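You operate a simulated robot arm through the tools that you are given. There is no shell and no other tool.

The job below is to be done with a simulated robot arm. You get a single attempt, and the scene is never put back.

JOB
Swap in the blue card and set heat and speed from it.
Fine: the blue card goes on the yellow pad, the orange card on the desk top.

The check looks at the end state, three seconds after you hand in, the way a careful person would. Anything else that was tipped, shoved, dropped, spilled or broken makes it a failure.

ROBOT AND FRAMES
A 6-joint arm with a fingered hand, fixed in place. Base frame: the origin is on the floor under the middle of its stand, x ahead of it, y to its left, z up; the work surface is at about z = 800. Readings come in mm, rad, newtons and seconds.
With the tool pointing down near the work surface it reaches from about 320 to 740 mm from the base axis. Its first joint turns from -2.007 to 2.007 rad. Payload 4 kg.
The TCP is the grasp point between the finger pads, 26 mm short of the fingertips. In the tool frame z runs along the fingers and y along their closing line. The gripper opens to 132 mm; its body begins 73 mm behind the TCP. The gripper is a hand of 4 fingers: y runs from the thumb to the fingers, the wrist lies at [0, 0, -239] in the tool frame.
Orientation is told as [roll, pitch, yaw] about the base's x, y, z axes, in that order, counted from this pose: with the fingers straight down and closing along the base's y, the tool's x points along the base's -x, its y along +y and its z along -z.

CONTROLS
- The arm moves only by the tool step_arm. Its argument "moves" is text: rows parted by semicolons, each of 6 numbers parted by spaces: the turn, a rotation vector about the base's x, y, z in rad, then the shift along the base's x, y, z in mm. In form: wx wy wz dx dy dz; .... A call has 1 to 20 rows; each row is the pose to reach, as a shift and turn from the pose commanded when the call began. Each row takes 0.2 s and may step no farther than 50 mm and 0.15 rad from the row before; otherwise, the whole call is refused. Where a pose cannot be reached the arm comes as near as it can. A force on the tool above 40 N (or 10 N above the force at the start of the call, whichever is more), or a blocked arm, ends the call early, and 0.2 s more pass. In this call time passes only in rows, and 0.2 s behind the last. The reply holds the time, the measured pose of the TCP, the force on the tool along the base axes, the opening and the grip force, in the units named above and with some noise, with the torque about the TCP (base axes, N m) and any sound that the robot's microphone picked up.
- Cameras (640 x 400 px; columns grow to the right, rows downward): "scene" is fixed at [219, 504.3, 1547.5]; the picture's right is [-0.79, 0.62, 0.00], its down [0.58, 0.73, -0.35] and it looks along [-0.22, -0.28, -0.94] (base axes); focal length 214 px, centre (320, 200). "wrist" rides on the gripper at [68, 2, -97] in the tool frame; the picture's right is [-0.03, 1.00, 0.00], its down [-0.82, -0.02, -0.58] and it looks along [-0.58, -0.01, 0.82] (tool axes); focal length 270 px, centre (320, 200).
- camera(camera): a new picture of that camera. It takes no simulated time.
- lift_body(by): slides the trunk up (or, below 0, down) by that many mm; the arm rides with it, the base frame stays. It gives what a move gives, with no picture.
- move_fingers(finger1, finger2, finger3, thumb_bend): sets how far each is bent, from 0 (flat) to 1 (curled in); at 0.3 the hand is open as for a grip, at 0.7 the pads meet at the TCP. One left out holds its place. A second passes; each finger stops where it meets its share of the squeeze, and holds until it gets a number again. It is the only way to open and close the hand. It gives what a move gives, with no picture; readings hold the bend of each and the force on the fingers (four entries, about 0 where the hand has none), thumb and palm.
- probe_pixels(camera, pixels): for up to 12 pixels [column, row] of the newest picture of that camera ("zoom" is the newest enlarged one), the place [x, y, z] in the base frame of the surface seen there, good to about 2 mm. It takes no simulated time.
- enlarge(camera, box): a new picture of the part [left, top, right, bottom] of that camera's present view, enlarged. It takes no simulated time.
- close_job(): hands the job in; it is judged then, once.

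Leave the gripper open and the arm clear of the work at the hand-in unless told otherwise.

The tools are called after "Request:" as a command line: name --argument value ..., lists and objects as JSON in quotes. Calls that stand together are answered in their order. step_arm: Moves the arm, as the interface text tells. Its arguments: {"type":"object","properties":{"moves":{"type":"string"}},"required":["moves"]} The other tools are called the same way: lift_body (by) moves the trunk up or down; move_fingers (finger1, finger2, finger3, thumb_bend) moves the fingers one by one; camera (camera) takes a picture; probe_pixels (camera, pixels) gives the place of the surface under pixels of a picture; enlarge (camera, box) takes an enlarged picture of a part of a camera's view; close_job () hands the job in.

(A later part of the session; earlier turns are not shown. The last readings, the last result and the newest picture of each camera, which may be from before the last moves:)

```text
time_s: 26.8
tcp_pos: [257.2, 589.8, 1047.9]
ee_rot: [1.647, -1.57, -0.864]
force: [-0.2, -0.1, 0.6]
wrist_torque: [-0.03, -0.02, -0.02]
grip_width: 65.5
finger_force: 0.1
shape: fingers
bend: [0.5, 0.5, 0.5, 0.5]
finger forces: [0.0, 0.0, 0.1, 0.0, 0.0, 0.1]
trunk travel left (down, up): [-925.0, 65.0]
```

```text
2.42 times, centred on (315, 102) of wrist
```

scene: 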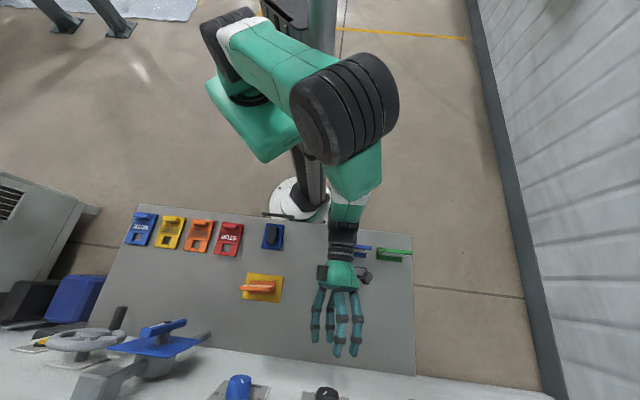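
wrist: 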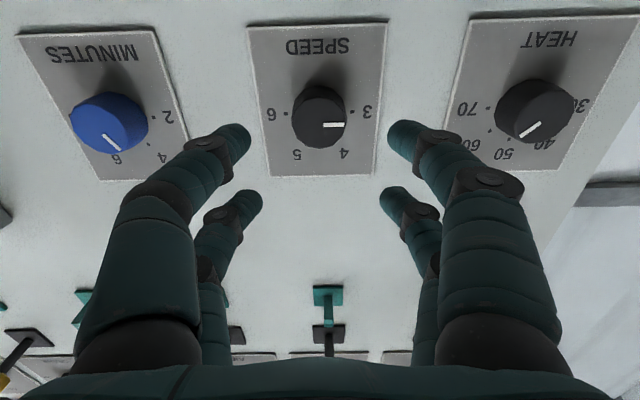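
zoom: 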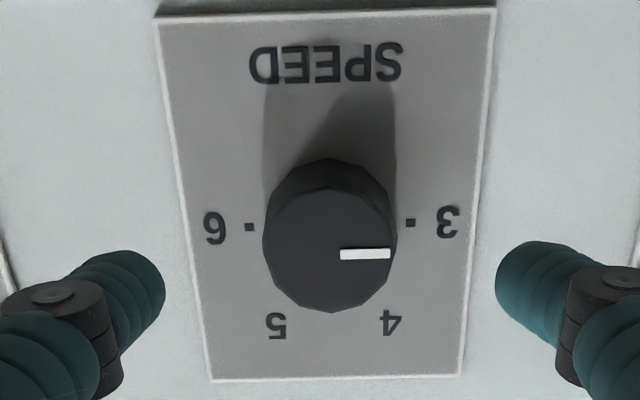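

SPEED points at 3. Next come the cards. I'll raise the hand and tilt it to point straight down, staying high above the desk.

Request:
step_arm --moves "-0.0926 0.0926 0 3.3 -8 6; -0.1851 0.1851 0 6.6 -16 12; -0.2777 0.2777 0 9.9 -24 18; -0.3702 0.3702 0 13.2 -32 24; -0.4628 0.4628 0 16.5 -40 30; -0.5554 0.5554 0 19.8 -48 36; -0.6479 0.6479 0 23 -56 42; -0.7405 0.7405 0 26.3 -64 48; -0.833 0.833 0 29.6 -72 54; -0.9256 0.9256 0 33 -80 60; -1.0181 1.0181 0 36.2 -87.7 66; -1.1107 1.1107 0 39.5 -95.5 72"

Request:
move_fingers --finger1 0.3 --finger2 0.3 --finger3 0.3 --thumb_bend 0.3

Request:
camera --camera "wrist"

Request:
camera --camera "scene"

```text
time_s: 29.4
tcp_pos: [297.2, 495.7, 1120.4]
ee_rot: [0.0, 0.003, 0.787]
force: [0.0, 0.0, 0.2]
wrist_torque: [0.01, 0.02, 0.03]
grip_width: 65.6
finger_force: 0.0
shape: fingers
bend: [0.5, 0.5, 0.5, 0.5]
finger forces: [0.1, 0.0, 0.1, 0.1, 0.1, 0.0]
trunk travel left (down, up): [-925.0, 65.0]
```

```text
time_s: 30.4
tcp_pos: [296.4, 495.2, 1119.6]
ee_rot: [0.0, -0.001, 0.785]
force: [-0.3, -0.2, 0.2]
wrist_torque: [0.03, -0.01, 0.0]
grip_width: 132.3
finger_force: 0.0
shape: fingers
bend: [0.3, 0.3, 0.3, 0.3]
finger forces: [0.1, 0.0, 0.1, 0.1, 0.1, 0.0]
trunk travel left (down, up): [-925.0, 65.0]
```

```text
taken
```

wrist: 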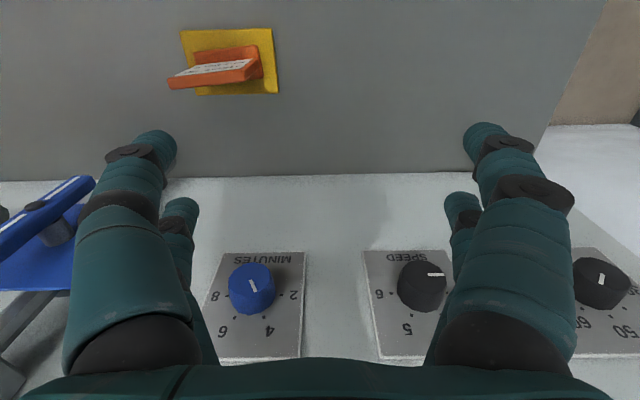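

```text
taken
```

scene: 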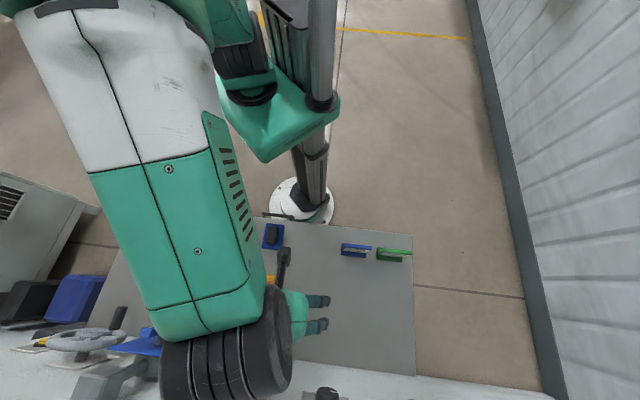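

The arm's elbow swung high toward the camera. I'll probe how near it is to the panel (n≈728).

Request:
probe_pixels --camera "scene" --pixels '[[225, 345], [180, 380], [280, 340], [225, 395], [190, 250], [290, 265], [310, 300]]'

Request:
enlarge --camera "wrist" --box '[150, 10, 310, 110]'

Request:
probe_pixels --camera "zoom" --pixels '[[125, 82], [480, 75], [505, 330], [190, 340], [180, 150], [445, 140], [448, 255], [80, 310], [400, 265], [410, 210], [250, 290], [70, 290]]'

```text
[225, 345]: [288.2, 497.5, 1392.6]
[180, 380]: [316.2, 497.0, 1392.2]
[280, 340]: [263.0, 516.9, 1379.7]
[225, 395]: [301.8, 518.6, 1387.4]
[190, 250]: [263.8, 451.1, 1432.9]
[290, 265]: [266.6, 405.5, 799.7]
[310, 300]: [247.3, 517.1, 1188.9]
```

```text
4.00 times, centred on (230, 60) of wrist
```

zoom: 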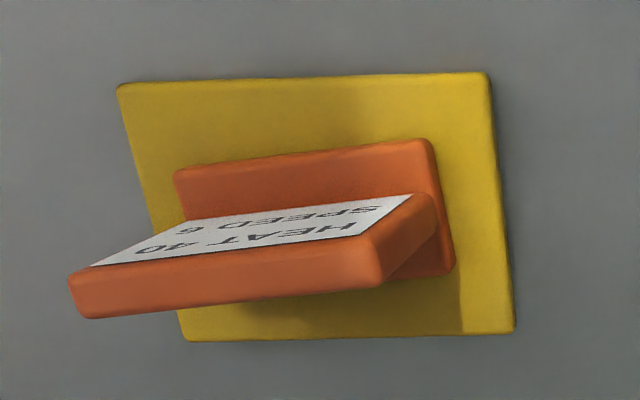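

```text
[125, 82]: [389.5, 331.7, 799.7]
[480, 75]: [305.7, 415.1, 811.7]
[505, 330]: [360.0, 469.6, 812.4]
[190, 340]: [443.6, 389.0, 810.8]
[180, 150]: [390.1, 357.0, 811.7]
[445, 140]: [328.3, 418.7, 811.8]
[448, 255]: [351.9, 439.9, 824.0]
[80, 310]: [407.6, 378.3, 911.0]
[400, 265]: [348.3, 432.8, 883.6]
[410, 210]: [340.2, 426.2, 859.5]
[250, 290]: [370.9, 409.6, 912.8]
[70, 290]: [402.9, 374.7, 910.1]
```

The elbow is well clear. The orange card sits slightly skewed on the pad, so I'll probe its top-edge corners for its exact yaw.

Request:
probe_pixels --camera "zoom" --pixels '[[78, 284], [92, 312], [372, 280], [364, 245], [180, 175], [425, 145], [446, 262], [220, 275], [300, 270], [150, 285], [200, 190], [420, 160]]'

```text
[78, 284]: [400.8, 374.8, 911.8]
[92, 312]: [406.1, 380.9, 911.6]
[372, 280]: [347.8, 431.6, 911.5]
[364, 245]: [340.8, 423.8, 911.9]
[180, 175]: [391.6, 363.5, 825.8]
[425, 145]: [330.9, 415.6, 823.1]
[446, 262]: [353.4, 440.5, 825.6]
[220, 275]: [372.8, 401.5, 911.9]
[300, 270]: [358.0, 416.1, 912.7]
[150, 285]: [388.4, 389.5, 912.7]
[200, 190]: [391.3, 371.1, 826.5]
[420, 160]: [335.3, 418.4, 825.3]
```

The orange card's plate runs at azimuth about 140° with its centre at [373.9,402.8], top at z=912 and foot top at 825. I'll turn the hand so the digits close across the plate and hover above it.

Request:
step_arm --moves "0 0 0.1275 6 -7 -6; 0 0 0.255 12 -14 -12; 0 0 0.3826 18 -21 -18; 0 0 0.5101 24 -28 -24; 0 0 0.6377 30 -35 -30; 0 0 0.7652 36 -42 -36; 0 0 0.8928 42 -49 -42; 0 0 1.0203 48 -57 -48; 0 0 1.1478 54 -64 -54; 0 0 1.2754 60 -71 -60; 0 0 1.4029 66 -78 -66; 0 0 1.5305 72 -85 -72; 0 0 1.658 76.9 -92.2 -80"

Request:
camera --camera "wrist"

Request:
camera --camera "scene"

```text
time_s: 33.2
tcp_pos: [357.8, 411.9, 1038.0]
ee_rot: [-0.005, 0.029, 2.431]
force: [-0.2, 1.3, 0.2]
wrist_torque: [-0.06, -0.02, 0.01]
grip_width: 132.6
finger_force: 0.1
shape: fingers
bend: [0.3, 0.3, 0.3, 0.3]
finger forces: [0.0, 0.0, 0.0, 0.0, 0.1, 0.0]
out of reach, approached as far as the arm can: row 13
trunk travel left (down, up): [-925.0, 65.0]
```

```text
taken
```

wrist: 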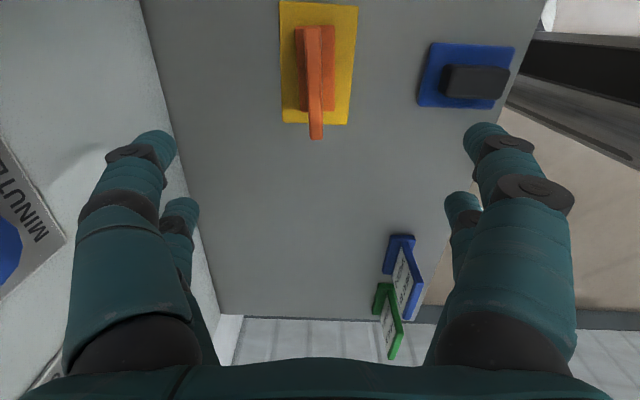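

```text
taken
```

scene: 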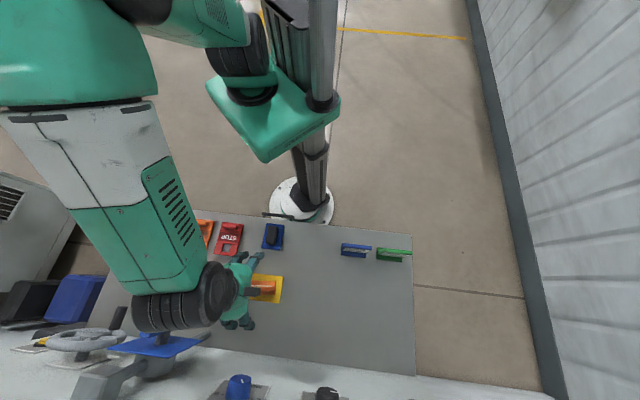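

The last row was just out of reach in this wrist orientation. I'll turn back the other way (as in the start pose, with the camera on the opposite side), rising a little first.

Request:
step_arm --moves "0 0 -0.14 0 0 10; 0 0 -0.28 -2 2 20; 0 0 -0.42 -4 4 30; 0 0 -0.56 -6 6 40; 0 0 -0.7 -8 8 50; 0 0 -0.84 -10 10 60; 0 0 -0.98 -12 12 60; 0 0 -1.12 -12 12 60; 0 0 -1.26 -12 12 60; 0 0 -1.4 -12 12 60; 0 0 -1.54 -12 12 60; 0 0 -1.658 -12 12 60"

Request:
camera --camera "scene"

```text
time_s: 35.8
tcp_pos: [345.9, 423.6, 1099.1]
ee_rot: [-0.002, 0.001, 0.783]
force: [-1.4, -0.9, -0.3]
wrist_torque: [-0.01, -0.01, 0.02]
grip_width: 132.6
finger_force: 0.1
shape: fingers
bend: [0.3, 0.3, 0.3, 0.3]
finger forces: [0.0, 0.1, 0.1, 0.1, 0.0, 0.0]
trunk travel left (down, up): [-925.0, 65.0]
```

```text
taken
```

scene: 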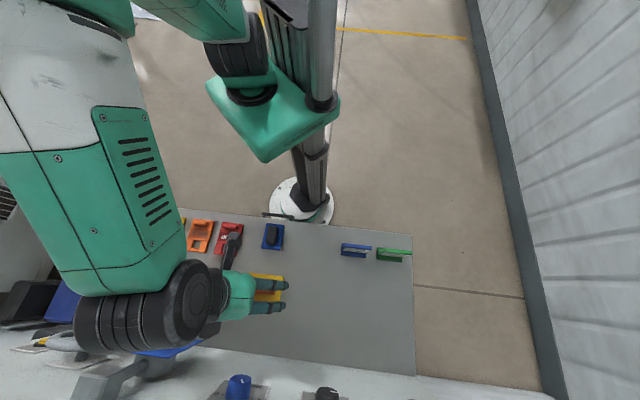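

Back to yaw 0.785. I'll continue turning toward yaw -0.698 at this height.

Request:
step_arm --moves "0 0 -0.135 0 0 0; 0 0 -0.27 0 0 0; 0 0 -0.405 0 0 0; 0 0 -0.54 0 0 0; 0 0 -0.675 0 0 0; 0 0 -0.81 0 0 0; 0 0 -0.945 0 0 0; 0 0 -1.08 0 0 0; 0 0 -1.215 0 0 0; 0 0 -1.35 0 0 0; 0 0 -1.483 0 0 0"

Request:
camera --camera "scene"

Request:
camera --camera "wrist"

```text
time_s: 38.2
tcp_pos: [347.0, 423.6, 1097.9]
ee_rot: [-0.002, 0.001, -0.702]
force: [-0.1, -0.5, -0.1]
wrist_torque: [0.02, -0.01, 0.0]
grip_width: 132.4
finger_force: 0.1
shape: fingers
bend: [0.3, 0.3, 0.3, 0.3]
finger forces: [0.1, 0.1, 0.0, 0.0, 0.1, 0.0]
trunk travel left (down, up): [-925.0, 65.0]
```

```text
taken
```

scene: 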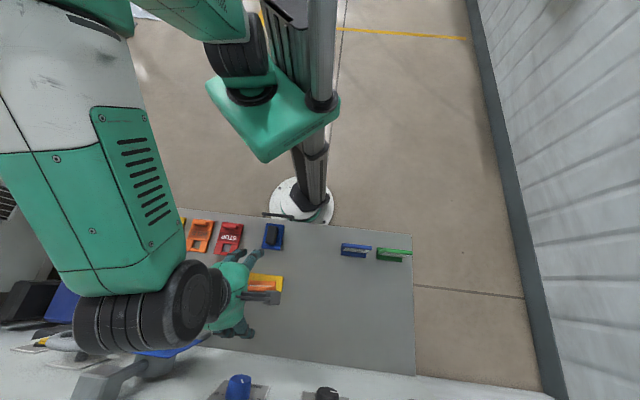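

```text
taken
```

wrist: 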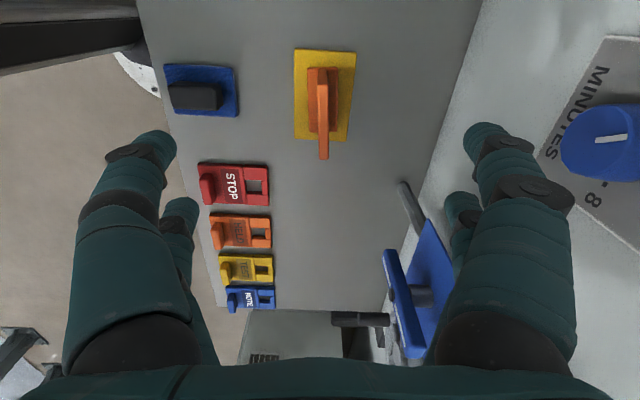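

Turning only moved the last joint, so the limit earlier came from the arm's position and not the hand's yaw. I'll probe the arm links to understand its posture.

Request:
probe_pixels --camera "scene" --pixels '[[30, 60], [80, 20], [130, 10], [190, 20], [235, 60], [225, 20], [130, 150], [130, 260], [100, 320], [190, 300], [265, 110], [215, 290]]'

Request:
enlarge --camera "wrist" --box '[270, 30, 390, 170]'

```text
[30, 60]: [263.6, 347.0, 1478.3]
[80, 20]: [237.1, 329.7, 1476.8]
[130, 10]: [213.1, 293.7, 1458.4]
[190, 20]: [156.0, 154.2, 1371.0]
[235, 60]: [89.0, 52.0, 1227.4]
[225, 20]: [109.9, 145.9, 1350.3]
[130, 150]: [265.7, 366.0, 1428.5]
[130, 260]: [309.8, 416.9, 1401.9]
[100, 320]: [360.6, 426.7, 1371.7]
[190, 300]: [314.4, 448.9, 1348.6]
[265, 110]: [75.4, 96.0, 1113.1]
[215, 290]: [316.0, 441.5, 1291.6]
```

```text
2.86 times, centred on (330, 100) of wrist
```

zoom: 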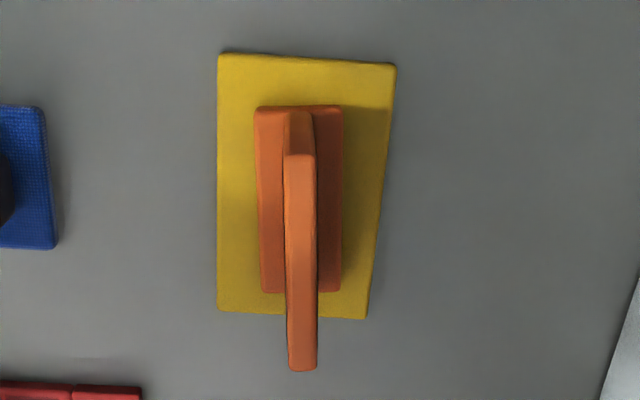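

The posture looks normal. I'll test by moving sideways over the card first at this height, then see how low the arm gets.

Request:
step_arm --moves "0 0 0 9 -7 0; 0 0 0 18 -14 0; 0 0 0 27 -20.5 0"

```text
time_s: 39.0
tcp_pos: [373.1, 403.0, 1098.9]
ee_rot: [-0.001, -0.001, -0.697]
force: [1.1, 0.0, -0.2]
wrist_torque: [-0.02, 0.02, 0.01]
grip_width: 132.4
finger_force: 0.1
shape: fingers
bend: [0.3, 0.3, 0.3, 0.3]
finger forces: [0.0, 0.0, 0.0, 0.1, 0.0, 0.0]
trunk travel left (down, up): [-925.0, 65.0]
```

Reached. I'll take a look at the card from here before descending.

Request:
camera --camera "wrist"

Request:
enlarge --camera "wrist" --box '[260, 30, 400, 170]'

Request:
probe_pixels --camera "zoom" --pixels '[[250, 160], [300, 250], [320, 150], [320, 250], [320, 350], [200, 100], [400, 100], [200, 250], [400, 250]]'

```text
taken
```

wrist: 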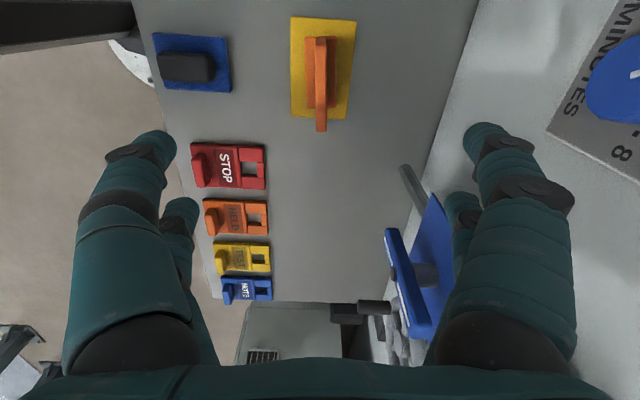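

```text
2.86 times, centred on (330, 100) of wrist
```

zoom: 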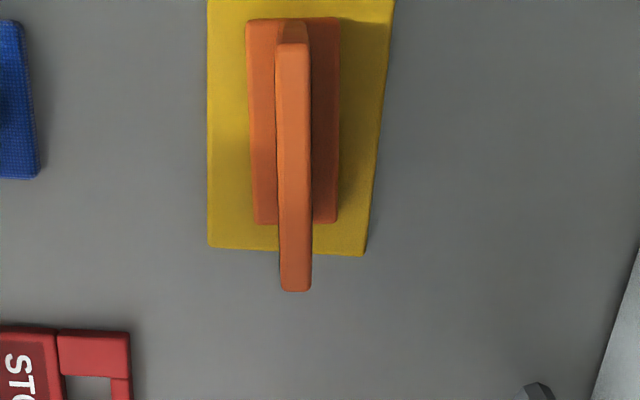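

```text
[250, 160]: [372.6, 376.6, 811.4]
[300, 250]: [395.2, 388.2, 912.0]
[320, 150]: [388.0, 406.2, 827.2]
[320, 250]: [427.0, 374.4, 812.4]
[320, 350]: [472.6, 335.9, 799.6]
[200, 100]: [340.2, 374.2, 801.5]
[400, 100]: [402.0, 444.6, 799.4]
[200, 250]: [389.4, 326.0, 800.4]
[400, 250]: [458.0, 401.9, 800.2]
```

The plate is aligned with the hand's centre column (~321). I'll check the lever's clearance before descending.

Request:
probe_pixels --camera "wrist" --pixels '[[392, 240], [400, 280], [412, 325], [405, 170], [412, 190], [430, 220], [375, 308], [420, 270]]'

```text
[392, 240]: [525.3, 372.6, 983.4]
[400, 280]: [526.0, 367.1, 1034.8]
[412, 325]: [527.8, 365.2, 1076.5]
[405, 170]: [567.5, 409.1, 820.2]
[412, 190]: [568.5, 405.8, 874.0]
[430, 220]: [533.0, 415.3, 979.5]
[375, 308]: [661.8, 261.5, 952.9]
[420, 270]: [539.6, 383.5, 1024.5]
```

The lever is clear (n≥631, s≈-110). I'll descend in part and watch the reach.

Request:
step_arm --moves "0 0 0 0.3 -0.2 -25; 0 0 0 0.3 -0.2 -50; 0 0 0 0.3 -0.2 -75; 0 0 0 0.3 -0.2 -100"

Request:
camera --camera "scene"

```text
time_s: 40.0
tcp_pos: [374.6, 403.1, 998.0]
ee_rot: [-0.002, 0.0, -0.7]
force: [0.6, 0.4, -0.7]
wrist_torque: [-0.01, 0.05, 0.01]
grip_width: 132.6
finger_force: 0.1
shape: fingers
bend: [0.3, 0.3, 0.3, 0.3]
finger forces: [0.0, 0.1, 0.0, 0.1, 0.0, 0.1]
trunk travel left (down, up): [-925.0, 65.0]
```

```text
taken
```

scene: 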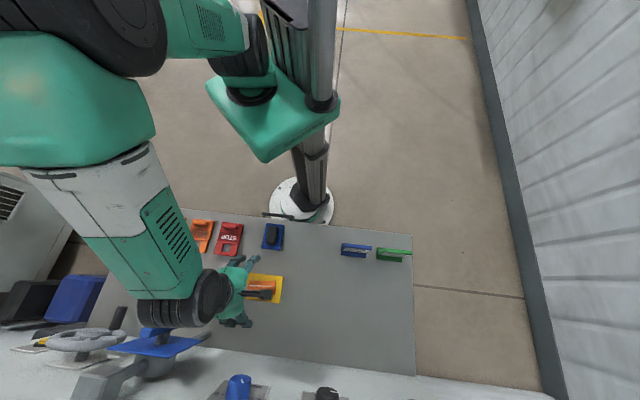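

Reach is good, so the earlier limit was the last joint. I'll continue down so the digits straddle the orange plate (TCP z≈873).

Request:
step_arm --moves "0 0 0 0 0 -25; 0 0 0 0 0 -50; 0 0 0 0 0 -75; 0 0 0 0 0 -100; 0 0 0 0 0 -125"

Request:
camera --camera "wrist"

```text
time_s: 41.2
tcp_pos: [373.7, 403.7, 871.5]
ee_rot: [-0.001, 0.001, -0.699]
force: [0.3, 0.1, 0.5]
wrist_torque: [-0.01, -0.02, -0.02]
grip_width: 132.2
finger_force: 0.0
shape: fingers
bend: [0.3, 0.3, 0.3, 0.3]
finger forces: [0.0, 0.1, 0.1, 0.0, 0.0, 0.0]
trunk travel left (down, up): [-925.0, 65.0]
```

```text
taken
```

wrist: 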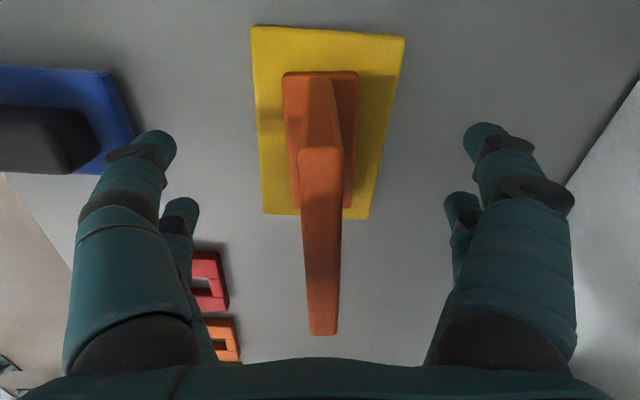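

The plate is centred between the digits. I'll close in two stages.

Request:
move_fingers --finger1 0.6 --finger2 0.6 --finger3 0.6 --thumb_bend 0.6

Request:
move_fingers --finger1 0.75 --finger2 0.75 --finger3 0.75 --thumb_bend 0.75

Request:
camera --camera "wrist"

```text
time_s: 42.2
tcp_pos: [374.7, 401.6, 873.9]
ee_rot: [-0.002, 0.0, -0.699]
force: [0.2, -0.5, -0.3]
wrist_torque: [0.0, -0.05, 0.01]
grip_width: 33.2
finger_force: 0.0
shape: fingers
bend: [0.6, 0.6, 0.6, 0.6]
finger forces: [0.0, 0.1, 0.0, 0.1, 0.0, 0.0]
trunk travel left (down, up): [-925.0, 65.0]
```

```text
time_s: 43.2
tcp_pos: [374.2, 402.1, 872.9]
ee_rot: [-0.001, 0.0, -0.696]
force: [-0.3, -0.5, 0.0]
wrist_torque: [0.02, -0.03, 0.01]
grip_width: 8.0
finger_force: 13.9
shape: fingers
bend: [0.69, 0.7, 0.72, 0.68]
finger forces: [7.0, 6.6, 6.1, 0.1, 7.5, 0.0]
trunk travel left (down, up): [-925.0, 65.0]
```

```text
taken
```

wrist: 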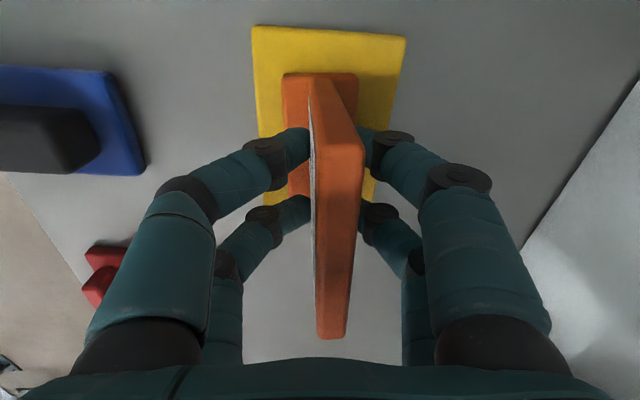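

The plate seems to have shifted slightly to the right as it was gripped. I'll measure its tilt by probing the top face, foot and pad.

Request:
enlarge --camera "wrist" --box '[230, 20, 430, 345]'

Request:
probe_pixels --camera "wrist" --pixels '[[325, 155], [360, 155], [343, 200], [322, 330], [342, 330], [340, 120], [292, 85], [350, 85], [352, 110], [290, 175], [313, 130], [300, 110]]'

Request:
enlarge --camera "scene" --box '[200, 240, 300, 340]'

```text
1.23 times, centred on (330, 182) of wrist
```

zoom: 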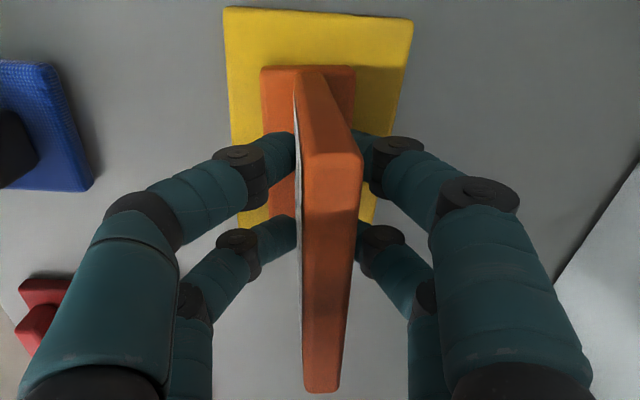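

```text
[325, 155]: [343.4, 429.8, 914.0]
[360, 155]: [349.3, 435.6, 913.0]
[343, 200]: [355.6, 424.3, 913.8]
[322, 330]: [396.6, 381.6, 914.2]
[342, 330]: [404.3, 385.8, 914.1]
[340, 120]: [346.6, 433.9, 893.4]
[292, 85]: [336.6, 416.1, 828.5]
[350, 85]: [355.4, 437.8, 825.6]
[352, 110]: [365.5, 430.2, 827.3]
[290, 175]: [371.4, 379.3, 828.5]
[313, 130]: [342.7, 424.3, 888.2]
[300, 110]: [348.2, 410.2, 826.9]
```

```text
4.00 times, centred on (250, 290) of scene
```

zoom: 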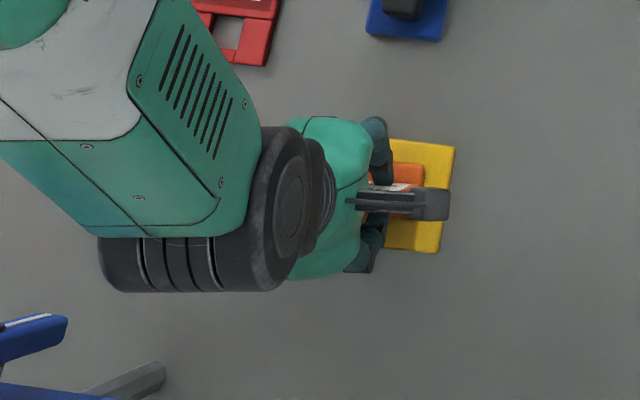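

The card has only tilted about 2°, which is fine. I'll lift it straight up.

Request:
step_arm --moves "0 0 0 0 0 10; 0 0 0 0 0 25; 0 0 0 0 0 45; 0 0 0 0 0 65; 0 0 0 0 0 85; 0 0 0 0 0 105; 0 0 0 0 0 125"

Request:
camera --camera "wrist"

Request:
camera --camera "scene"

```text
time_s: 44.8
tcp_pos: [373.5, 402.6, 998.9]
ee_rot: [-0.001, 0.002, -0.697]
force: [-0.9, 0.4, -1.1]
wrist_torque: [0.02, -0.01, 0.03]
grip_width: 8.0
finger_force: 13.5
shape: fingers
bend: [0.69, 0.7, 0.72, 0.71]
finger forces: [7.0, 6.9, 6.2, 0.1, 7.5, 0.1]
trunk travel left (down, up): [-925.0, 65.0]
```

```text
taken
```

wrist: 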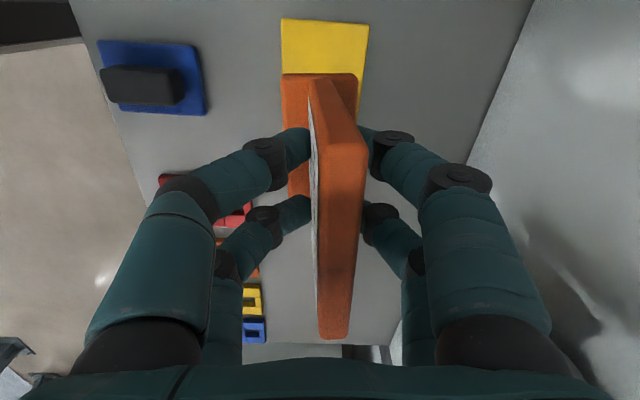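

```text
taken
```

scene: 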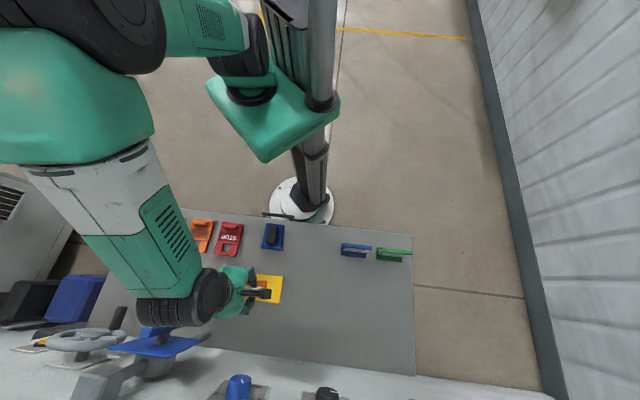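

The orange card is held and lifted. I'll carry it to the clear middle of the desk near [240,523], turning the hand a little to stay in the joint's range.

Request:
step_arm --moves "0 0 0.058 -22 20 0; 0 0 0.116 -45 40 0; 0 0 0.174 -67 60 0; 0 0 0.232 -89 80 0; 0 0 0.29 -112 100 0; 0 0 0.348 -134 120 0"

Request:
camera --camera "wrist"

Request:
camera --camera "scene"

```text
time_s: 46.2
tcp_pos: [238.5, 522.6, 997.2]
ee_rot: [-0.002, 0.0, -0.349]
force: [0.6, 0.5, -1.0]
wrist_torque: [0.0, -0.03, 0.01]
grip_width: 8.1
finger_force: 14.1
shape: fingers
bend: [0.69, 0.7, 0.72, 0.71]
finger forces: [7.1, 6.7, 6.1, 0.0, 7.5, 0.0]
trunk travel left (down, up): [-925.0, 65.0]
```

```text
taken
```

wrist: 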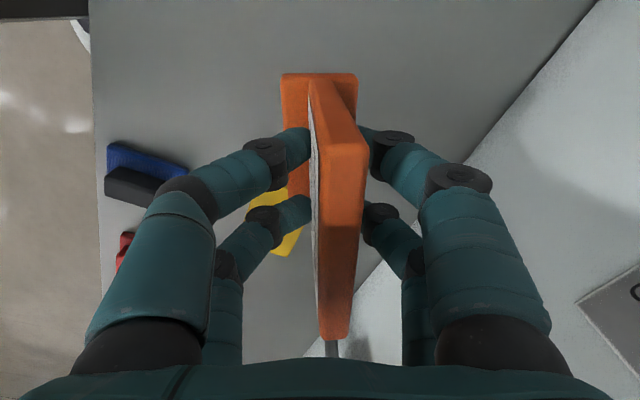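

```text
taken
```

scene: 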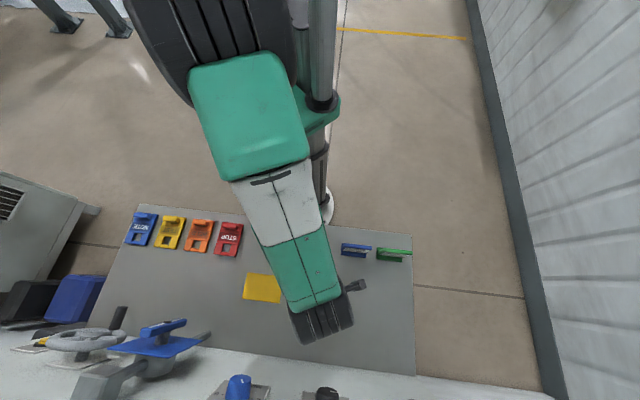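

I'll measure the held card's tilt before lowering it.

Request:
probe_pixels --camera "wrist" --pixels '[[325, 155], [360, 155], [330, 250], [356, 250], [325, 325], [345, 325], [290, 85], [350, 85], [290, 105], [350, 105], [292, 180], [360, 200]]'

```text
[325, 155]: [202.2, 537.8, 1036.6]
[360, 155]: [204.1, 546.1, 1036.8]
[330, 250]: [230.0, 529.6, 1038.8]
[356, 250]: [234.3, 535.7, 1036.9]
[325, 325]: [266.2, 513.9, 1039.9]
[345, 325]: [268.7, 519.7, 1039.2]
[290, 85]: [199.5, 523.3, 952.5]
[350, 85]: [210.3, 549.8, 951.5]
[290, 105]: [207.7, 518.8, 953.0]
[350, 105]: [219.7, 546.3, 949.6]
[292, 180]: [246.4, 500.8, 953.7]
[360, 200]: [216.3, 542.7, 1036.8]
```

The tilt is only about 4°. I'll lower the card to just above the desk, then ease it down until I feel contact.

Request:
step_arm --moves "0 0 0 0 0 -25; 0 0 0 0 0 -50; 0 0 0 0 0 -75; 0 0 0 0 0 -100; 0 0 0 0 0 -118; 0 0 0 0 0 -128"

Request:
step_arm --moves "0 0 0 0 0 -2; 0 0 0 0 0 -4; 0 0 0 0 0 -6; 0 0 0 0 0 -8"

```text
time_s: 47.6
tcp_pos: [240.0, 523.3, 870.4]
ee_rot: [0.0, -0.001, -0.348]
force: [0.1, -0.6, -1.2]
wrist_torque: [0.0, -0.03, -0.03]
grip_width: 7.9
finger_force: 14.3
shape: fingers
bend: [0.69, 0.7, 0.72, 0.71]
finger forces: [7.0, 6.8, 6.2, 0.0, 7.4, 0.0]
trunk travel left (down, up): [-925.0, 65.0]
```

```text
time_s: 48.6
tcp_pos: [238.9, 522.8, 863.1]
ee_rot: [0.0, 0.0, -0.349]
force: [-0.5, -1.2, -1.4]
wrist_torque: [-0.02, -0.01, -0.01]
grip_width: 8.2
finger_force: 13.7
shape: fingers
bend: [0.69, 0.7, 0.72, 0.71]
finger forces: [7.0, 6.8, 6.2, 0.0, 7.3, 0.1]
trunk travel left (down, up): [-925.0, 65.0]
```

No contact yet at TCP z≈862. I'll ease down further in 1 mm steps.

Request:
step_arm --moves "0 0 0 0 0 -1; 0 0 0 0 0 -2; 0 0 0 0 0 -3"

Request:
camera --camera "wrist"

```text
time_s: 49.4
tcp_pos: [238.7, 522.7, 859.4]
ee_rot: [0.002, 0.0, -0.35]
force: [0.0, -1.5, 3.6]
wrist_torque: [0.05, 0.03, 0.02]
grip_width: 7.9
finger_force: 15.0
shape: fingers
bend: [0.7, 0.7, 0.72, 0.71]
finger forces: [7.6, 6.8, 6.3, 0.1, 9.5, 0.1]
trunk travel left (down, up): [-925.0, 65.0]
```

```text
taken
```

wrist: 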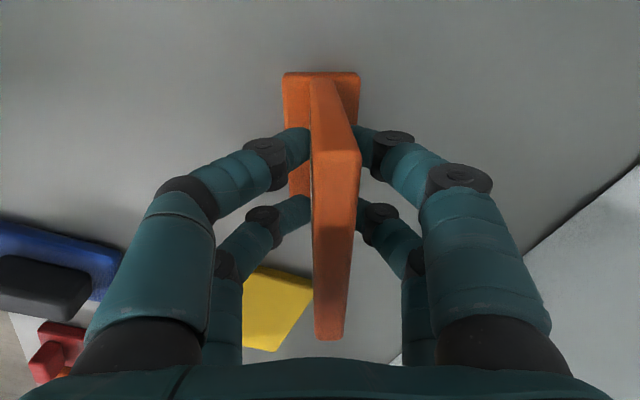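

Contact is felt (+3.6 N) and the card is straightening. One more 1.5 mm, then release slowly.

Request:
step_arm --moves "0 0 0 0 0 -1.5"

Request:
move_fingers --finger1 0.62 --finger2 0.62 --finger3 0.62 --thumb_bend 0.62

Request:
move_fingers --finger1 0.3 --finger2 0.3 --finger3 0.3 --thumb_bend 0.3

Request:
camera --camera "wrist"

```text
time_s: 49.8
tcp_pos: [239.1, 522.8, 859.1]
ee_rot: [-0.001, 0.0, -0.349]
force: [-1.6, -2.5, 7.3]
wrist_torque: [0.02, 0.09, 0.07]
grip_width: 7.8
finger_force: 16.2
shape: fingers
bend: [0.7, 0.71, 0.72, 0.71]
finger forces: [7.8, 6.8, 6.9, 0.0, 10.6, 0.0]
trunk travel left (down, up): [-925.0, 65.0]
```

```text
time_s: 50.8
tcp_pos: [240.7, 522.7, 856.3]
ee_rot: [-0.002, -0.001, -0.348]
force: [-0.9, 0.2, -0.7]
wrist_torque: [0.0, 0.01, 0.02]
grip_width: 25.2
finger_force: 0.0
shape: fingers
bend: [0.62, 0.62, 0.62, 0.62]
finger forces: [0.0, 0.1, 0.0, 0.0, 0.0, 0.0]
trunk travel left (down, up): [-925.0, 65.0]
```

```text
time_s: 51.8
tcp_pos: [239.8, 521.8, 857.6]
ee_rot: [-0.003, 0.0, -0.35]
force: [0.5, -0.2, 0.1]
wrist_torque: [-0.02, -0.01, 0.01]
grip_width: 132.4
finger_force: 0.0
shape: fingers
bend: [0.3, 0.3, 0.3, 0.3]
finger forces: [0.1, 0.0, 0.1, 0.0, 0.0, 0.0]
trunk travel left (down, up): [-925.0, 65.0]
```

```text
taken
```

wrist: 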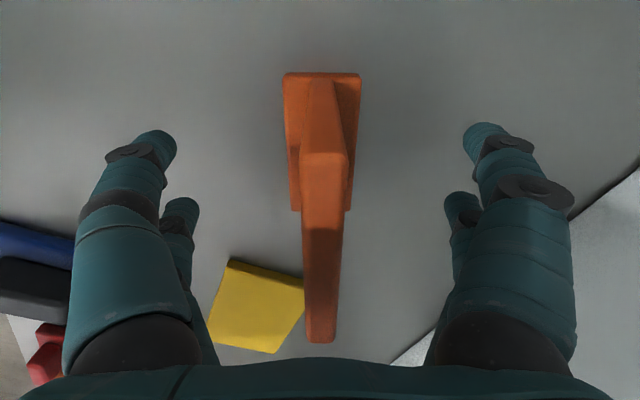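

The orange card stands upright on the desk. I'll rise straight up clear of it.

Request:
step_arm --moves "0 0 0 0 0 20; 0 0 0 0 0 45; 0 0 0 0 0 75; 0 0 0 0 0 105; 0 0 0 0 0 135; 0 0 0 0 0 165; 0 0 0 0 0 195; 0 0 0 0 0 225"

Request:
camera --camera "scene"

Request:
enlarge --camera "scene" --box '[335, 235, 375, 265]'

Request:
camera --camera "wrist"

```text
time_s: 53.6
tcp_pos: [239.9, 523.5, 1083.2]
ee_rot: [-0.001, -0.001, -0.35]
force: [0.1, 0.0, 0.6]
wrist_torque: [-0.03, 0.01, 0.0]
grip_width: 132.5
finger_force: 0.1
shape: fingers
bend: [0.3, 0.3, 0.3, 0.3]
finger forces: [0.0, 0.1, 0.1, 0.1, 0.1, 0.0]
trunk travel left (down, up): [-925.0, 65.0]
```

```text
taken
```

scene: 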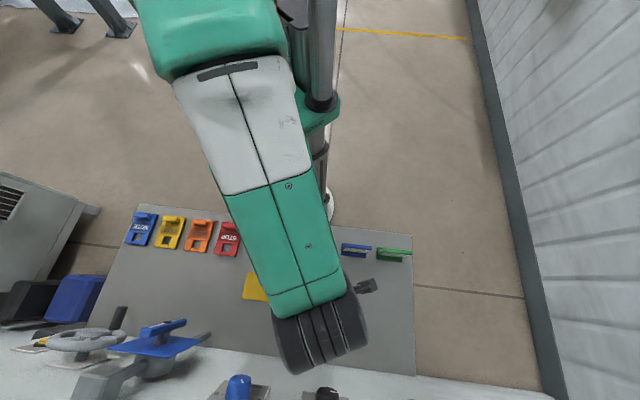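

```text
13.33 times, centred on (355, 250) of scene
```

zoom: 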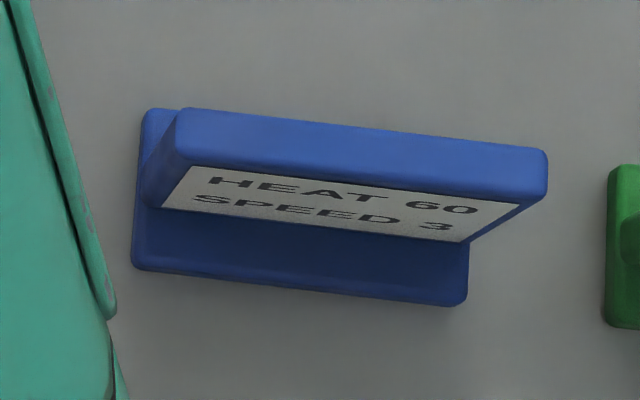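

```text
taken
```

wrist: 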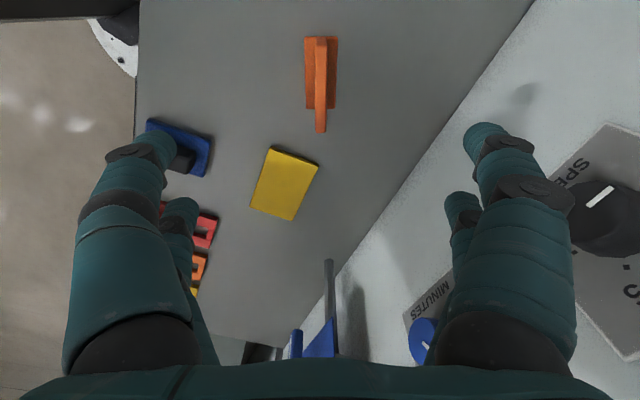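

The blue card clearly reads HEAT 60, SPEED 3. I'll probe its top edge and foot, and the empty pad.

Request:
probe_pixels --camera "zoom" --pixels '[[190, 118], [185, 155], [540, 160], [535, 192], [350, 150], [145, 262], [455, 295], [150, 120], [300, 280], [330, 210], [455, 260], [610, 240]]'

Request:
probe_pixels --camera "wrist" --pixels '[[275, 150], [316, 163], [295, 217], [254, 206], [285, 183], [320, 42], [320, 125], [310, 100]]'

```text
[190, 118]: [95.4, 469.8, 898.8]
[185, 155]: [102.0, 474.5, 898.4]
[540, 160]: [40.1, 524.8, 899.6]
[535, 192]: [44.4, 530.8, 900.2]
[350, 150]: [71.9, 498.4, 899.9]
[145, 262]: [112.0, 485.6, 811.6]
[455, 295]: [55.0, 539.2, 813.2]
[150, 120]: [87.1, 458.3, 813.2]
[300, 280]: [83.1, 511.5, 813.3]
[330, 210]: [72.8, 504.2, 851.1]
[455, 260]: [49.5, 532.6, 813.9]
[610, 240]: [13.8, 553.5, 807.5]
```

```text
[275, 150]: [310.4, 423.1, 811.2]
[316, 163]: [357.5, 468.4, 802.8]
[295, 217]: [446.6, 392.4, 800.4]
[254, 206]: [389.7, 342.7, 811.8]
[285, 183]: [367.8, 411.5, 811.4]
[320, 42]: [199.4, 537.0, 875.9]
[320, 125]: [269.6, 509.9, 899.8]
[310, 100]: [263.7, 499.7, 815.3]
```

The blue card's centre is [70.7,499.6] with its plate at azimuth about 135.5° and top at z=900. I'll swing over it, turning the hand to yaw 2.368 with the camera away from the green card.

Request:
step_arm --moves "0 0 0.136 -8.5 -1.2 0; 0 0 0.272 -17 -2.4 0; 0 0 0.408 -25.4 -3.6 0; 0 0 0.544 -33.8 -4.8 0; 0 0 0.68 -42.3 -6 0; 0 0 0.816 -50.8 -7.2 0; 0 0 0.952 -59.2 -8.4 0; 0 0 1.088 -67.7 -9.6 0; 0 0 1.224 -76.1 -10.8 0; 0 0 1.36 -84.6 -12 0; 0 0 1.496 -93 -13.1 0; 0 0 1.632 -101.5 -14.3 -4; 0 0 1.768 -110 -15.5 -9; 0 0 1.904 -118.4 -16.7 -14; 0 0 2.04 -126.9 -17.9 -19; 0 0 2.176 -135.4 -19.1 -24; 0 0 2.312 -143.8 -20.3 -29; 0 0 2.448 -152.3 -21.5 -34; 0 0 2.584 -160.7 -22.7 -39; 0 0 2.718 -169.2 -23.4 -43"

Request:
camera --camera "wrist"

Request:
camera --camera "scene"

```text
time_s: 57.8
tcp_pos: [70.2, 500.3, 1040.2]
ee_rot: [-0.002, 0.0, 2.373]
force: [-0.3, 0.3, 0.2]
wrist_torque: [-0.01, -0.02, -0.02]
grip_width: 132.7
finger_force: 0.1
shape: fingers
bend: [0.3, 0.3, 0.3, 0.3]
finger forces: [0.0, 0.0, 0.1, 0.1, 0.0, 0.0]
trunk travel left (down, up): [-925.0, 65.0]
```

```text
taken
```

wrist: 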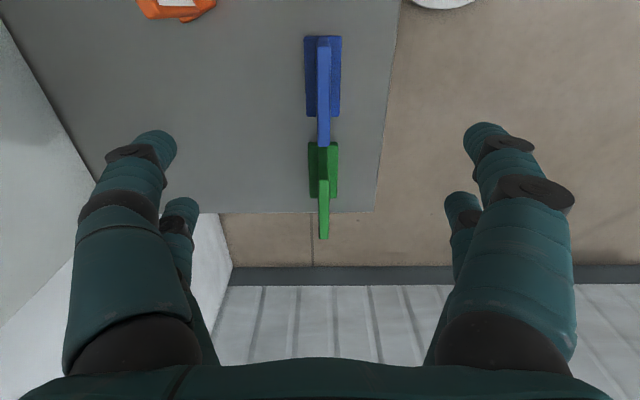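

```text
taken
```

scene: 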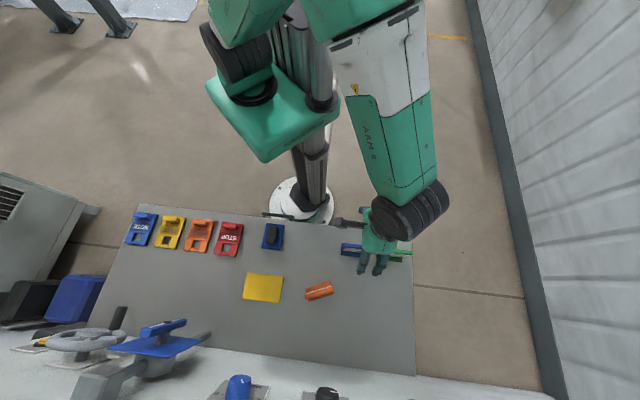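

The blue plate is centred at column ~323 and nothing is near the digits' path. I'll descend so the digits straddle it (TCP z≈862).

Request:
step_arm --moves "0 0 0 0 0 -25; 0 0 0 0 0 -50; 0 0 0 0 0 -75; 0 0 0 0 0 -100; 0 0 0 0 0 -125; 0 0 0 0 0 -150; 0 0 0 0 0 -165; 0 0 0 0 0 -177.5"

Request:
camera --camera "wrist"

```text
time_s: 59.6
tcp_pos: [70.9, 499.8, 862.4]
ee_rot: [-0.002, 0.002, 2.368]
force: [0.0, -0.7, -0.7]
wrist_torque: [-0.02, -0.02, -0.04]
grip_width: 132.5
finger_force: 0.1
shape: fingers
bend: [0.3, 0.3, 0.3, 0.3]
finger forces: [0.0, 0.0, 0.1, 0.1, 0.0, 0.0]
trunk travel left (down, up): [-925.0, 65.0]
```

```text
taken
```

wrist: 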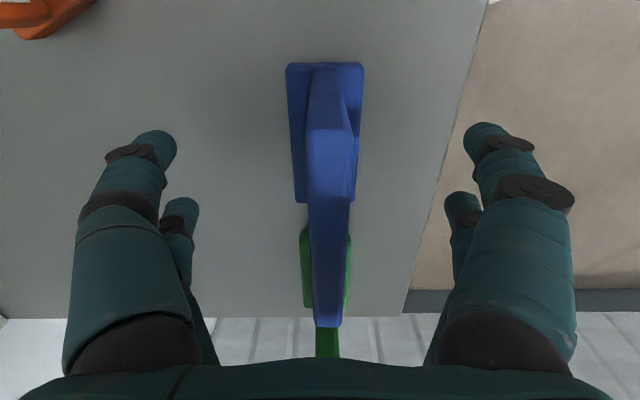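

The plate sits about 2.7 mm toward the finger side, which matches where the digits met last time. I'll close in two stages.

Request:
move_fingers --finger1 0.62 --finger2 0.62 --finger3 0.62 --thumb_bend 0.64

Request:
move_fingers --finger1 0.75 --finger2 0.75 --finger3 0.75 --thumb_bend 0.75

Request:
camera --camera "wrist"

```text
time_s: 60.6
tcp_pos: [70.2, 499.3, 861.9]
ee_rot: [-0.001, 0.0, 2.368]
force: [-0.4, 0.8, 0.4]
wrist_torque: [0.01, 0.03, 0.0]
grip_width: 23.7
finger_force: 0.0
shape: fingers
bend: [0.62, 0.62, 0.62, 0.64]
finger forces: [0.0, 0.0, 0.0, 0.0, 0.1, 0.0]
trunk travel left (down, up): [-925.0, 65.0]
```

```text
time_s: 61.6
tcp_pos: [70.7, 499.4, 862.3]
ee_rot: [-0.002, -0.001, 2.368]
force: [-0.2, 0.4, 0.2]
wrist_torque: [-0.05, 0.0, 0.01]
grip_width: 8.1
finger_force: 13.7
shape: fingers
bend: [0.67, 0.7, 0.71, 0.71]
finger forces: [7.1, 6.5, 5.9, 0.0, 7.5, 0.0]
trunk travel left (down, up): [-925.0, 65.0]
```

```text
taken
```

wrist: 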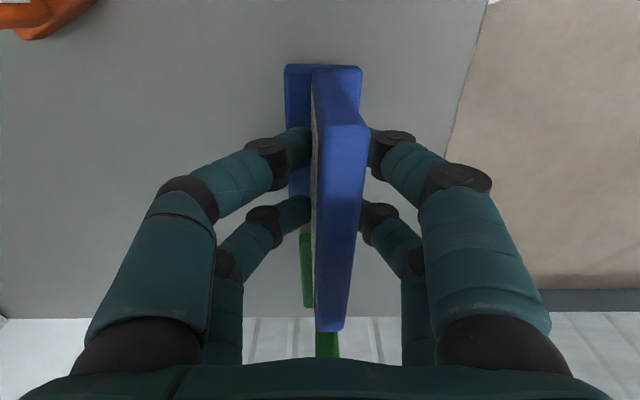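

Held with little tilt. I'll lift straight up.

Request:
step_arm --moves "0 0 0 0 0 10; 0 0 0 0 0 25; 0 0 0 0 0 45; 0 0 0 0 0 70; 0 0 0 0 0 95; 0 0 0 0 0 120; 0 0 0 0 0 145"

Request:
camera --camera "wrist"

Request:
camera --camera "scene"

```text
time_s: 63.2
tcp_pos: [69.1, 499.2, 1008.4]
ee_rot: [-0.002, -0.001, 2.369]
force: [-0.5, -0.3, -1.2]
wrist_torque: [0.02, 0.0, -0.01]
grip_width: 8.1
finger_force: 13.4
shape: fingers
bend: [0.67, 0.7, 0.72, 0.71]
finger forces: [6.9, 6.7, 6.2, 0.0, 7.2, 0.1]
trunk travel left (down, up): [-925.0, 65.0]
```

```text
taken
```

wrist: 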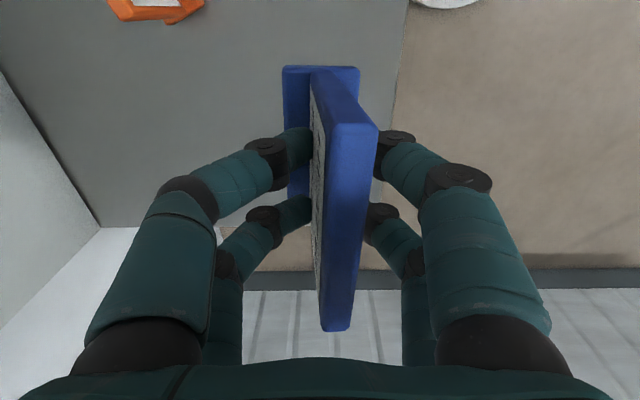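

```text
taken
```

scene: 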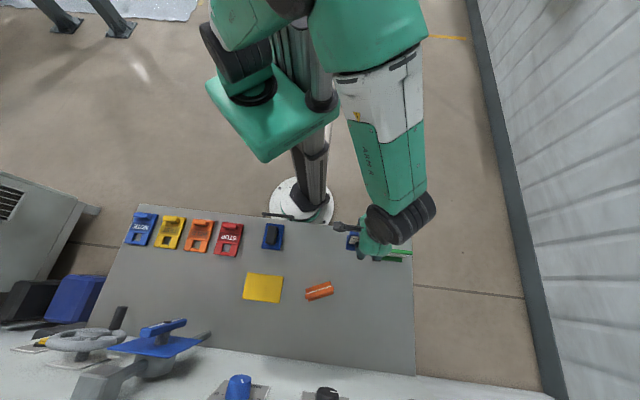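

The blue card is in the hand. I'll probe its foot to know where it sits relative to the TCP.

Request:
probe_pixels --camera "wrist" --pixels '[[287, 70], [355, 70], [290, 120], [352, 85], [293, 185], [330, 130], [370, 130], [330, 325], [346, 325], [345, 230], [300, 90], [293, 160]]'

```text
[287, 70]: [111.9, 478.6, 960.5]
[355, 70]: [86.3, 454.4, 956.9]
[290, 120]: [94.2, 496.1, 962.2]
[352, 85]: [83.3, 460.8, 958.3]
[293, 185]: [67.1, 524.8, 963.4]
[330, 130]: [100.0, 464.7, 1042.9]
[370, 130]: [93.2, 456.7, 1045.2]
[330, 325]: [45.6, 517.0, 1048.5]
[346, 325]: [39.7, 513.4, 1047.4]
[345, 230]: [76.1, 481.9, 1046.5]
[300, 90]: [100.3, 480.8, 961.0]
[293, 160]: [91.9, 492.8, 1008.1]
```

The foot centre is about 3.7 mm from the TCP and tilted about 5°, which is acceptable. I'll carry the card over to the yellow pad at this height.

Request:
step_arm --moves "0 0 0 30.5 -9.3 0; 0 0 0 61 -18.6 0; 0 0 0 91.4 -27.9 0; 0 0 0 121.9 -37.2 0; 0 0 0 152.4 -46.5 0; 0 0 -0.003 182.8 -55.9 0; 0 0 -0.006 213.3 -65.2 0; 0 0 -0.01 243.8 -74.5 0; 0 0 -0.014 274.2 -83.8 0; 0 0 -0.018 304.7 -93.1 0"

Request:
camera --camera "wrist"

Request:
camera --camera "scene"

```text
time_s: 65.4
tcp_pos: [376.6, 406.2, 1007.4]
ee_rot: [0.0, -0.001, 2.352]
force: [-0.5, 0.7, -1.7]
wrist_torque: [0.01, 0.01, 0.01]
grip_width: 8.0
finger_force: 13.6
shape: fingers
bend: [0.67, 0.7, 0.72, 0.71]
finger forces: [6.8, 6.6, 6.2, 0.1, 7.1, 0.1]
trunk travel left (down, up): [-925.0, 65.0]
```

```text
taken
```

wrist: 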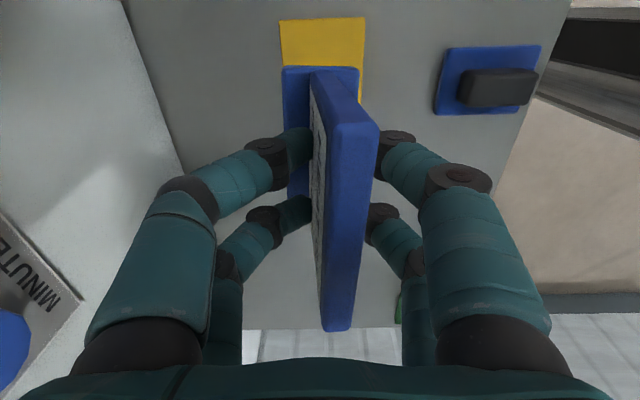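

```text
taken
```

scene: 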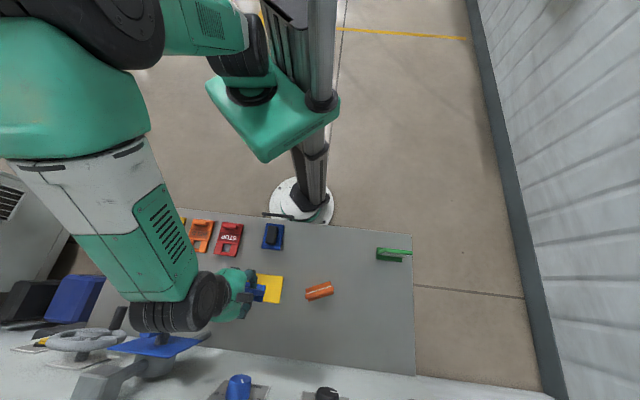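

Reached. I'll lower it to just above the pad, then ease it down.

Request:
step_arm --moves "0 0 0 0 0 -25; 0 0 0 0 0 -50; 0 0 0 0 0 -75; 0 0 0 0 0 -100; 0 0 0 0 0 -115; 0 0 0 0 0 -126"

Request:
camera --camera "wrist"

```text
time_s: 66.8
tcp_pos: [375.1, 407.9, 882.5]
ee_rot: [-0.002, 0.0, 2.351]
force: [-0.3, 0.1, -0.6]
wrist_torque: [-0.01, 0.01, -0.02]
grip_width: 7.9
finger_force: 13.4
shape: fingers
bend: [0.67, 0.7, 0.72, 0.71]
finger forces: [6.7, 6.7, 6.1, 0.1, 7.2, 0.0]
trunk travel left (down, up): [-925.0, 65.0]
```

```text
taken
```

wrist: 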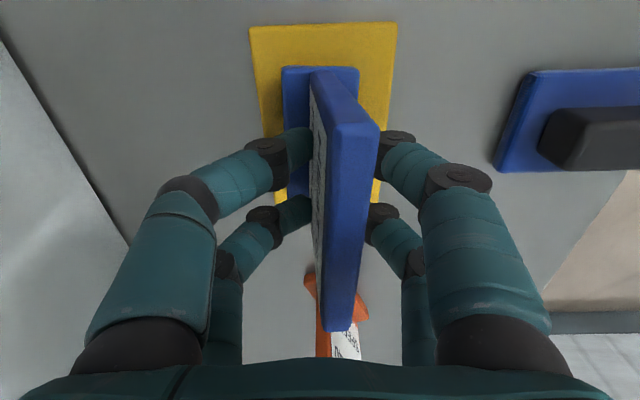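

The foot hangs centrally over the yellow pad. I'll ease down in small steps.

Request:
step_arm --moves "0 0 0 0 0 -2; 0 0 0 0 0 -4; 0 0 0 0 0 -5.5"

Request:
step_arm --moves "0 0 0 0 0 -1; 0 0 0 0 0 -2; 0 0 0 0 0 -3"

```text
time_s: 67.6
tcp_pos: [375.9, 406.6, 875.8]
ee_rot: [-0.003, 0.0, 2.351]
force: [0.2, -0.2, -0.9]
wrist_torque: [-0.02, 0.05, -0.03]
grip_width: 8.2
finger_force: 12.9
shape: fingers
bend: [0.67, 0.7, 0.72, 0.71]
finger forces: [6.7, 6.7, 6.2, 0.1, 7.1, 0.0]
trunk travel left (down, up): [-925.0, 65.0]
```

```text
time_s: 68.4
tcp_pos: [375.5, 406.4, 872.9]
ee_rot: [-0.002, 0.0, 2.352]
force: [0.5, 0.9, 2.5]
wrist_torque: [-0.1, -0.06, -0.01]
grip_width: 7.8
finger_force: 14.8
shape: fingers
bend: [0.68, 0.7, 0.72, 0.71]
finger forces: [7.4, 6.5, 5.8, 0.1, 8.9, 0.0]
trunk travel left (down, up): [-925.0, 65.0]
```

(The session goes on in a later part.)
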